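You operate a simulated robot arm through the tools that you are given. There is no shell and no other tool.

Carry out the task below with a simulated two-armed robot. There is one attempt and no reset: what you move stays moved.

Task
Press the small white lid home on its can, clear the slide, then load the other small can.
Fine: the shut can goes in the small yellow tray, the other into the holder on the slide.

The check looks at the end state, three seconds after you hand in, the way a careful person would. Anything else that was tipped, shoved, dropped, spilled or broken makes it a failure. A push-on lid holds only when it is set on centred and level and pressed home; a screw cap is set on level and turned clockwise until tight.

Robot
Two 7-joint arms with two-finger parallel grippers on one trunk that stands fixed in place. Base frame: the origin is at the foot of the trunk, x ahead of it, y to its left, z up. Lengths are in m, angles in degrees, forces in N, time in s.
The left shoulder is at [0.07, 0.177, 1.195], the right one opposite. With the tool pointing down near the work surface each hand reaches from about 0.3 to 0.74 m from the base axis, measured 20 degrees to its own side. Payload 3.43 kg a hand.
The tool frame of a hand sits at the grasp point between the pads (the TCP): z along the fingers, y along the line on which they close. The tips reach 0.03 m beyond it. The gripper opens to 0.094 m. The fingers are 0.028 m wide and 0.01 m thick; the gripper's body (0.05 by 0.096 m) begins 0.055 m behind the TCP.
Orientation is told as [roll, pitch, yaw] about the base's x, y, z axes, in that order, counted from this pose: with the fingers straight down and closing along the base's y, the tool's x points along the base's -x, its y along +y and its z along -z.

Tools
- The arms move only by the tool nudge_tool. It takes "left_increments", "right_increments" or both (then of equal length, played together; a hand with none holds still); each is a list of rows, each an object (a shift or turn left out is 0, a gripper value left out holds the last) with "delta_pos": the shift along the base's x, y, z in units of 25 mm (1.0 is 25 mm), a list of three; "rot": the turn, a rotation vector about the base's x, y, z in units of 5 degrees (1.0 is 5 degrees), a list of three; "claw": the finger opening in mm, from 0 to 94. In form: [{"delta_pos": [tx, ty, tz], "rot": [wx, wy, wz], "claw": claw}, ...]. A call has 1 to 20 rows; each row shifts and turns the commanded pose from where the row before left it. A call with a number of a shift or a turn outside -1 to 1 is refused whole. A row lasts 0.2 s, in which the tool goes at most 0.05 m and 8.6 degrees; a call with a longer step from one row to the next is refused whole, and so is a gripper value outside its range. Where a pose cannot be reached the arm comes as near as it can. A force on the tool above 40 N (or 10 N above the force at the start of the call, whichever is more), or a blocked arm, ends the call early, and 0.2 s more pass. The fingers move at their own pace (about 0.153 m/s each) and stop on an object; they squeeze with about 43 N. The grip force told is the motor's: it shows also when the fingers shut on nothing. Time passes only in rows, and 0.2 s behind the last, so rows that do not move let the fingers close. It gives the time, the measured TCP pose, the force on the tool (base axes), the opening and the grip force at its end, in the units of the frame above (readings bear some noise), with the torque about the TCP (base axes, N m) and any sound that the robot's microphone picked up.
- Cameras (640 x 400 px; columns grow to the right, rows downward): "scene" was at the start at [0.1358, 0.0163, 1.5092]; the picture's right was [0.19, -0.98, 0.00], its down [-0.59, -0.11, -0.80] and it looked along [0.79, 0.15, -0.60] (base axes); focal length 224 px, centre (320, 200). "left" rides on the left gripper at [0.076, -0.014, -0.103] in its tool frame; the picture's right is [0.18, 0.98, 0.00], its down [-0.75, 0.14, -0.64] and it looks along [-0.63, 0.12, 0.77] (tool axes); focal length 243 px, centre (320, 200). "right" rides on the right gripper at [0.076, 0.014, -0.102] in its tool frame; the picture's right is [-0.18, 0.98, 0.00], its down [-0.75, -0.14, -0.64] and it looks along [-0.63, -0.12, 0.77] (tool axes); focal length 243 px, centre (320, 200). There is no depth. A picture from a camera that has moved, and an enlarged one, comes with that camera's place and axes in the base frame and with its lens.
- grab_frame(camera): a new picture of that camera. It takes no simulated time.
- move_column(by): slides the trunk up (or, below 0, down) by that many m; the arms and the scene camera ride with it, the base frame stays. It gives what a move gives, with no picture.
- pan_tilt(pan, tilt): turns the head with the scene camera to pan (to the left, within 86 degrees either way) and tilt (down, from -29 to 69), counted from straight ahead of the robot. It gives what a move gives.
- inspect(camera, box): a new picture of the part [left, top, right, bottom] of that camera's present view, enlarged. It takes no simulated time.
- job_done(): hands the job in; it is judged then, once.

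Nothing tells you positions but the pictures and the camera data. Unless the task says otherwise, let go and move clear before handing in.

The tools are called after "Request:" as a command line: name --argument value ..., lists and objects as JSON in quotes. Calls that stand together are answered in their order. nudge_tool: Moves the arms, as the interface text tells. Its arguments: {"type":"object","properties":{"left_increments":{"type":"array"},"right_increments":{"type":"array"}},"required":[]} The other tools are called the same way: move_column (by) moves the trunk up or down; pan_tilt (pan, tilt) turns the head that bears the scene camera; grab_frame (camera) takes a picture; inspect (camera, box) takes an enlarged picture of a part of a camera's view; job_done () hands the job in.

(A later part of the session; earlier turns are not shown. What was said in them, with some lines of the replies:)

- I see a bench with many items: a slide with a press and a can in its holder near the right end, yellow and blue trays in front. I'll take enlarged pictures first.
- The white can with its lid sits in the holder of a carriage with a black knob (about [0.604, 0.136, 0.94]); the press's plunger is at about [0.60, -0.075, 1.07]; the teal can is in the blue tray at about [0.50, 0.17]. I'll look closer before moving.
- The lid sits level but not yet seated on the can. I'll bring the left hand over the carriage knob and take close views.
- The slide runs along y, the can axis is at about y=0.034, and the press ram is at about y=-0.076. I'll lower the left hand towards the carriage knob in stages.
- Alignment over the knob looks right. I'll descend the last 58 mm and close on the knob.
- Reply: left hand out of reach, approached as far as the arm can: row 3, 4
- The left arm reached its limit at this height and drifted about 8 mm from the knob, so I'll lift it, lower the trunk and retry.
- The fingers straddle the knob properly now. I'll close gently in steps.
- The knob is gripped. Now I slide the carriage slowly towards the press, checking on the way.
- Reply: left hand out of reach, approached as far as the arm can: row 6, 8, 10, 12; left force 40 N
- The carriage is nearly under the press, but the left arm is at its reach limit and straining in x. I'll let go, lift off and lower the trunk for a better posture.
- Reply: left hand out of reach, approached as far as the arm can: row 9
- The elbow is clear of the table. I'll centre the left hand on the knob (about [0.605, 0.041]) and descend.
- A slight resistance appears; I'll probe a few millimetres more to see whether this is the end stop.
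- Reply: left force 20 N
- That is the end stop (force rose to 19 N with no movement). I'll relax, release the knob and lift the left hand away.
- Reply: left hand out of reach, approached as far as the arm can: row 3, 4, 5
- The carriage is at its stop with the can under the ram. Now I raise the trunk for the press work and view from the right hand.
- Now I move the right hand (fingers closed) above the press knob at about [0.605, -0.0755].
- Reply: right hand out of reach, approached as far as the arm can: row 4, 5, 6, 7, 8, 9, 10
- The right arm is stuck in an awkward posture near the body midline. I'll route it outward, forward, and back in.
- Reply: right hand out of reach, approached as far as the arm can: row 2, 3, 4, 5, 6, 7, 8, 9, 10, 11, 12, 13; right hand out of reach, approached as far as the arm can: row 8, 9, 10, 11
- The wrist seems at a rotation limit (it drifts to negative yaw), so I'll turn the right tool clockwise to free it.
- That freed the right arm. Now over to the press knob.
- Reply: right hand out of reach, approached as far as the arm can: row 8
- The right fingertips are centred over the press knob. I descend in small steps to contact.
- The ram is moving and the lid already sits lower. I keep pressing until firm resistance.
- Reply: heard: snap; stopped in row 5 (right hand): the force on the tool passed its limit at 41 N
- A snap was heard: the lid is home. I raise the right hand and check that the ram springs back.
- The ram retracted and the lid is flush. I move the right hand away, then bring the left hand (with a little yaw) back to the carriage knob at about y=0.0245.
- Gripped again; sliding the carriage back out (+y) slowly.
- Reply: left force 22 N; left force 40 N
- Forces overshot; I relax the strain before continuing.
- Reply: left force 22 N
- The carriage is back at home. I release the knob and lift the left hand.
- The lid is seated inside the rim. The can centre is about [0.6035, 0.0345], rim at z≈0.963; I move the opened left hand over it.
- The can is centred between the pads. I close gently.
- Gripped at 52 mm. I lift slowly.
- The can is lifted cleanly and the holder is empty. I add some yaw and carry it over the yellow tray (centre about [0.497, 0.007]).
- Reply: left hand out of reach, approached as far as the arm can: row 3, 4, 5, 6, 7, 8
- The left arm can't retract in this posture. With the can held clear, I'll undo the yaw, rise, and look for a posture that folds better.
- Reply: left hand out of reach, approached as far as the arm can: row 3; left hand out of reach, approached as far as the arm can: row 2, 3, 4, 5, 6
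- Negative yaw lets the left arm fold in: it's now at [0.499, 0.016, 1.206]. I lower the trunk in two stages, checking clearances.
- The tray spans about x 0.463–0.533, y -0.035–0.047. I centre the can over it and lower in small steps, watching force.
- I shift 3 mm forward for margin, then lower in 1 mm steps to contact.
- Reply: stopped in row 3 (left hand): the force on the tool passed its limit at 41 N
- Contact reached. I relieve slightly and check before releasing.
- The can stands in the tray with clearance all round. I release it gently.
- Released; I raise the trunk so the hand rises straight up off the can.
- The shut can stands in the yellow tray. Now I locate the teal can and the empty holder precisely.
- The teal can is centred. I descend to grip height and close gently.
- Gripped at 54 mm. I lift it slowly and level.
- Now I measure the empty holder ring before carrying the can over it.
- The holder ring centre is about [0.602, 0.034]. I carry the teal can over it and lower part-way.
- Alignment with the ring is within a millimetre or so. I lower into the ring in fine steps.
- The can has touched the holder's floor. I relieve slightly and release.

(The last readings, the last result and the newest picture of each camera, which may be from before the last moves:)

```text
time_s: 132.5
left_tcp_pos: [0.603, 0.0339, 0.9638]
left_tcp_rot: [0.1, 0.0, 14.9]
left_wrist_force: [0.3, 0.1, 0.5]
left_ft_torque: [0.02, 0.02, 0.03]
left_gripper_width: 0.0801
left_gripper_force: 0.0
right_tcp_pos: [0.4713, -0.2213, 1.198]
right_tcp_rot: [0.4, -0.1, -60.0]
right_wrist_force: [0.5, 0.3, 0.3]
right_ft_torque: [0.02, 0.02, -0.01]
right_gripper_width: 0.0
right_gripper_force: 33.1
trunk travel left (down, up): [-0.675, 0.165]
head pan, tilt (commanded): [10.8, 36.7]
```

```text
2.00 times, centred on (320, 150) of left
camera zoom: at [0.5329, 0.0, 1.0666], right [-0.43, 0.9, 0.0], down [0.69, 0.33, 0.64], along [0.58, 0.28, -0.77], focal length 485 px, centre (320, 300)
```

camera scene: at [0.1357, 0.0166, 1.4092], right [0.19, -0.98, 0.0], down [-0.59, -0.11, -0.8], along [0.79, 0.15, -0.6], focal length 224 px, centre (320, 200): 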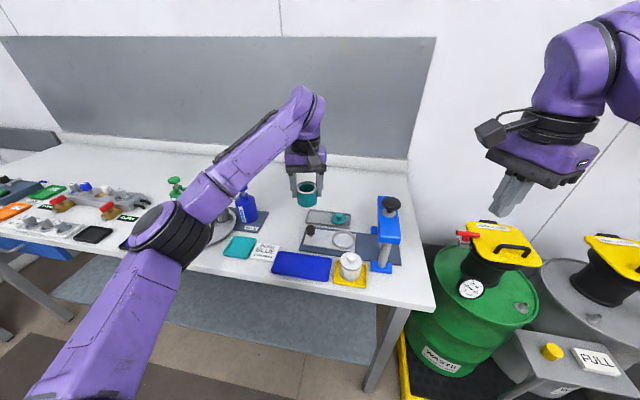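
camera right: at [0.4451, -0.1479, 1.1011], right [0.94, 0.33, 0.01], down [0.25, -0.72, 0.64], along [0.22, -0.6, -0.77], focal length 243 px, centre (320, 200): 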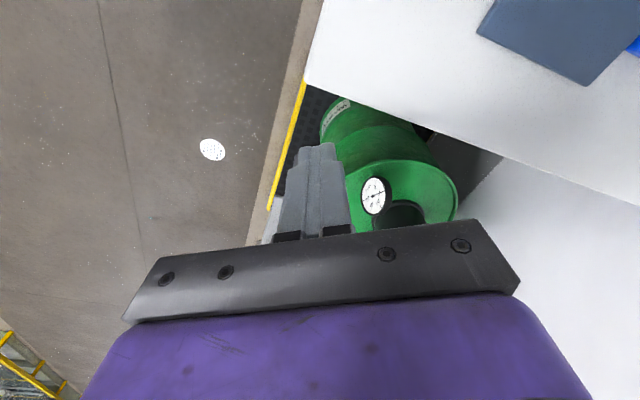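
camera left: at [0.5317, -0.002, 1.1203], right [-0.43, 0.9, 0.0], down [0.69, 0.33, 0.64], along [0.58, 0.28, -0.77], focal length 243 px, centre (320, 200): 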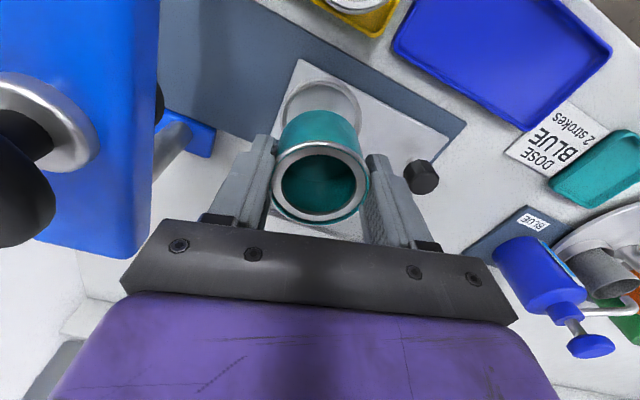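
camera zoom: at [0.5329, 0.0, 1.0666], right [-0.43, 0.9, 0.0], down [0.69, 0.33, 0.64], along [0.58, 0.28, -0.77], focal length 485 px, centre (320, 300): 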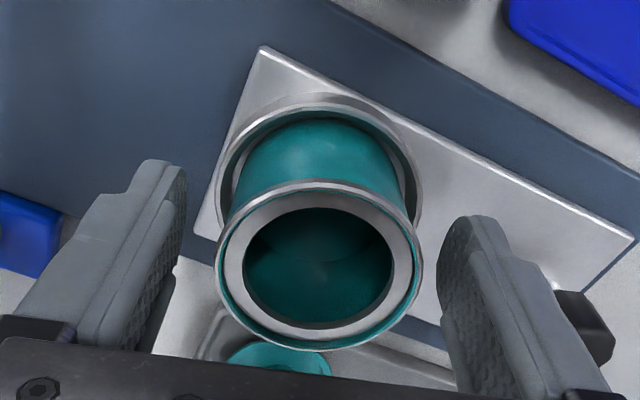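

The teal can stands upright in the holder. I lift the hand straight up and move clear.

Request:
nudge_tool --left_increments '[{"delta_pos": [0, 0, 0.3]}, {"delta_pos": [0, 0, 0.4]}, {"delta_pos": [0, 0, 0.5]}, {"delta_pos": [0, 0, 0.6]}, {"delta_pos": [0, 0, 0.6]}, {"delta_pos": [0, 0, 0.6]}, {"delta_pos": [0, 0.3, 0.6]}, {"delta_pos": [0, 0.6, 0.6]}, {"delta_pos": [0, 0.7, 0.4]}, {"delta_pos": [0, 0.7, 0.3]}, {"delta_pos": [0, 0.7, 0.2]}, {"delta_pos": [0, 0.7, 0.2]}, {"delta_pos": [0, 0.7, 0]}, {"delta_pos": [0, 0.7, 0]}, {}]'

Request:
grab_frame --camera "scene"

Request:
inspect --camera "scene" --box '[252, 200, 412, 300]'

Request:
grab_frame --camera "left"

```text
time_s: 135.7
left_tcp_pos: [0.602, 0.1613, 1.0949]
left_tcp_rot: [0.2, 0.0, 15.0]
left_wrist_force: [0.2, -0.6, -0.5]
left_ft_torque: [0.02, 0.0, 0.01]
left_gripper_width: 0.0801
left_gripper_force: 0.1
right_tcp_pos: [0.4708, -0.2215, 1.1982]
right_tcp_rot: [0.4, -0.1, -60.1]
right_wrist_force: [0.3, 0.2, 0.5]
right_ft_torque: [0.02, 0.05, 0.02]
right_gripper_width: 0.0002
right_gripper_force: 32.9
trunk travel left (down, up): [-0.675, 0.165]
head pan, tilt (commanded): [10.8, 36.7]
```

```text
taken
camera scene: at [0.1359, 0.0156, 1.4092], right [0.19, -0.98, 0.0], down [-0.59, -0.11, -0.8], along [0.79, 0.15, -0.6], focal length 224 px, centre (320, 200)
```

scene: 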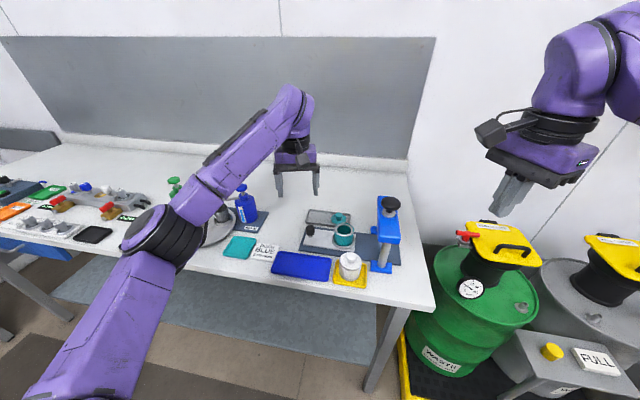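

```text
4.00 times, centred on (332, 250) of scene
camera zoom: at [0.1359, 0.0156, 1.4092], right [0.19, -0.98, 0.0], down [-0.59, -0.11, -0.8], along [0.79, 0.15, -0.6], focal length 897 px, centre (272, 0)
```

zoom: 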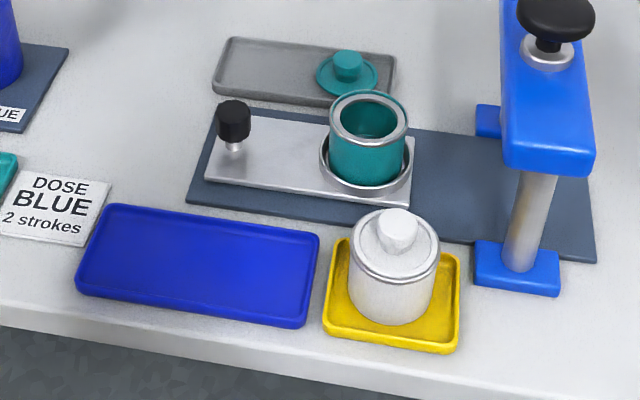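

```text
taken
camera left: at [0.5323, 0.1286, 1.198], right [-0.43, 0.9, 0.0], down [0.69, 0.33, 0.64], along [0.58, 0.28, -0.77], focal length 243 px, centre (320, 200)
```

left: 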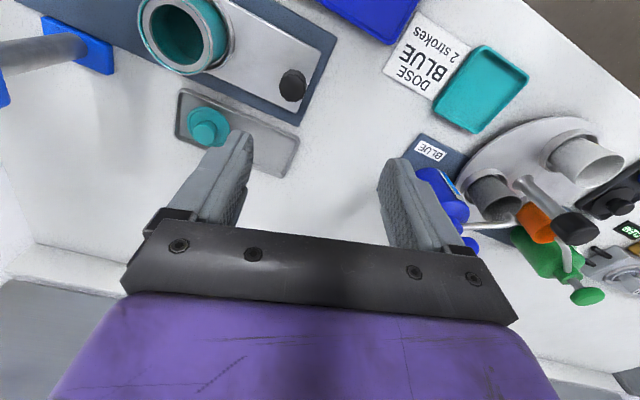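

Request:
inspect --camera "scene" --box '[318, 245, 382, 285]'

Request:
inspect --camera "scene" --box '[308, 210, 372, 250]'

Request:
inspect --camera "scene" --box '[0, 160, 288, 340]'

```text
10.00 times, centred on (350, 265) of scene
camera zoom: at [0.1359, 0.0156, 1.4092], right [0.19, -0.98, 0.0], down [-0.59, -0.11, -0.8], along [0.79, 0.15, -0.6], focal length 2242 px, centre (20, -450)
```

zoom: 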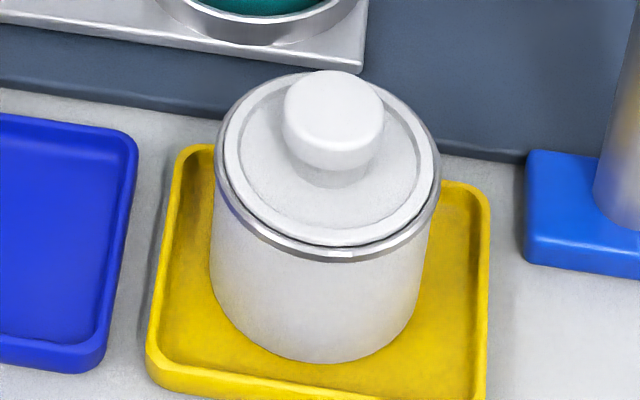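

```text
10.00 times, centred on (340, 230) of scene
camera zoom: at [0.1359, 0.0156, 1.4092], right [0.19, -0.98, 0.0], down [-0.59, -0.11, -0.8], along [0.79, 0.15, -0.6], focal length 2242 px, centre (120, -100)
```

zoom: 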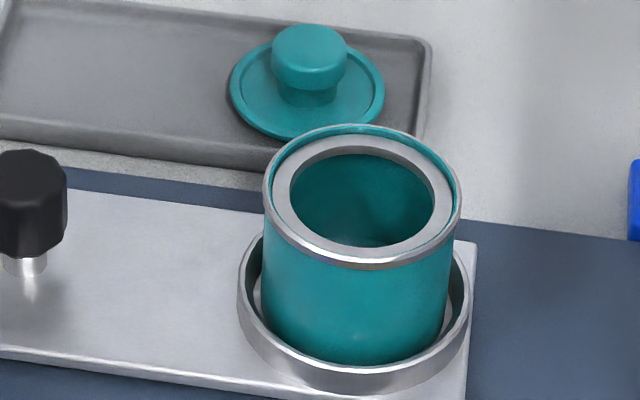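

```text
2.22 times, centred on (144, 250) of scene
camera zoom: at [0.1359, 0.0156, 1.4092], right [0.19, -0.98, 0.0], down [-0.59, -0.11, -0.8], along [0.79, 0.15, -0.6], focal length 498 px, centre (711, 89)
```

zoom: 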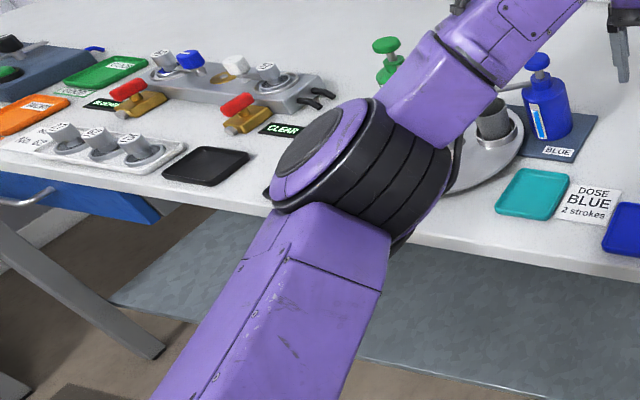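

The white can, its lid snapped flush, stands flat in the yellow tray. The teal can stands upright in the slide's holder, the press has sprung back, and both hands are empty and clear, so I'm handing in.

Request:
job_done

```text
The job is handed in.
```

The job is done and handed in. In the last pictures everything is where you asked:

- **White can:** I slid it under the press and pushed the lid down until it snapped. The lid now sits level inside the rim, and the can stands flat in the small yellow tray.
- **Slide and teal can:** I slid the carriage back out, took the white can off it and put the teal can upright in the empty holder. The teal can has no lid; its lid is still in the grey tray.
- **Rest of the bench:** The press sprang back up, both hands are empty and clear, and I saw nothing else tipped or moved.

When I set the white can down, the downward force briefly reached 41 N. The can and tray looked undisturbed afterwards.
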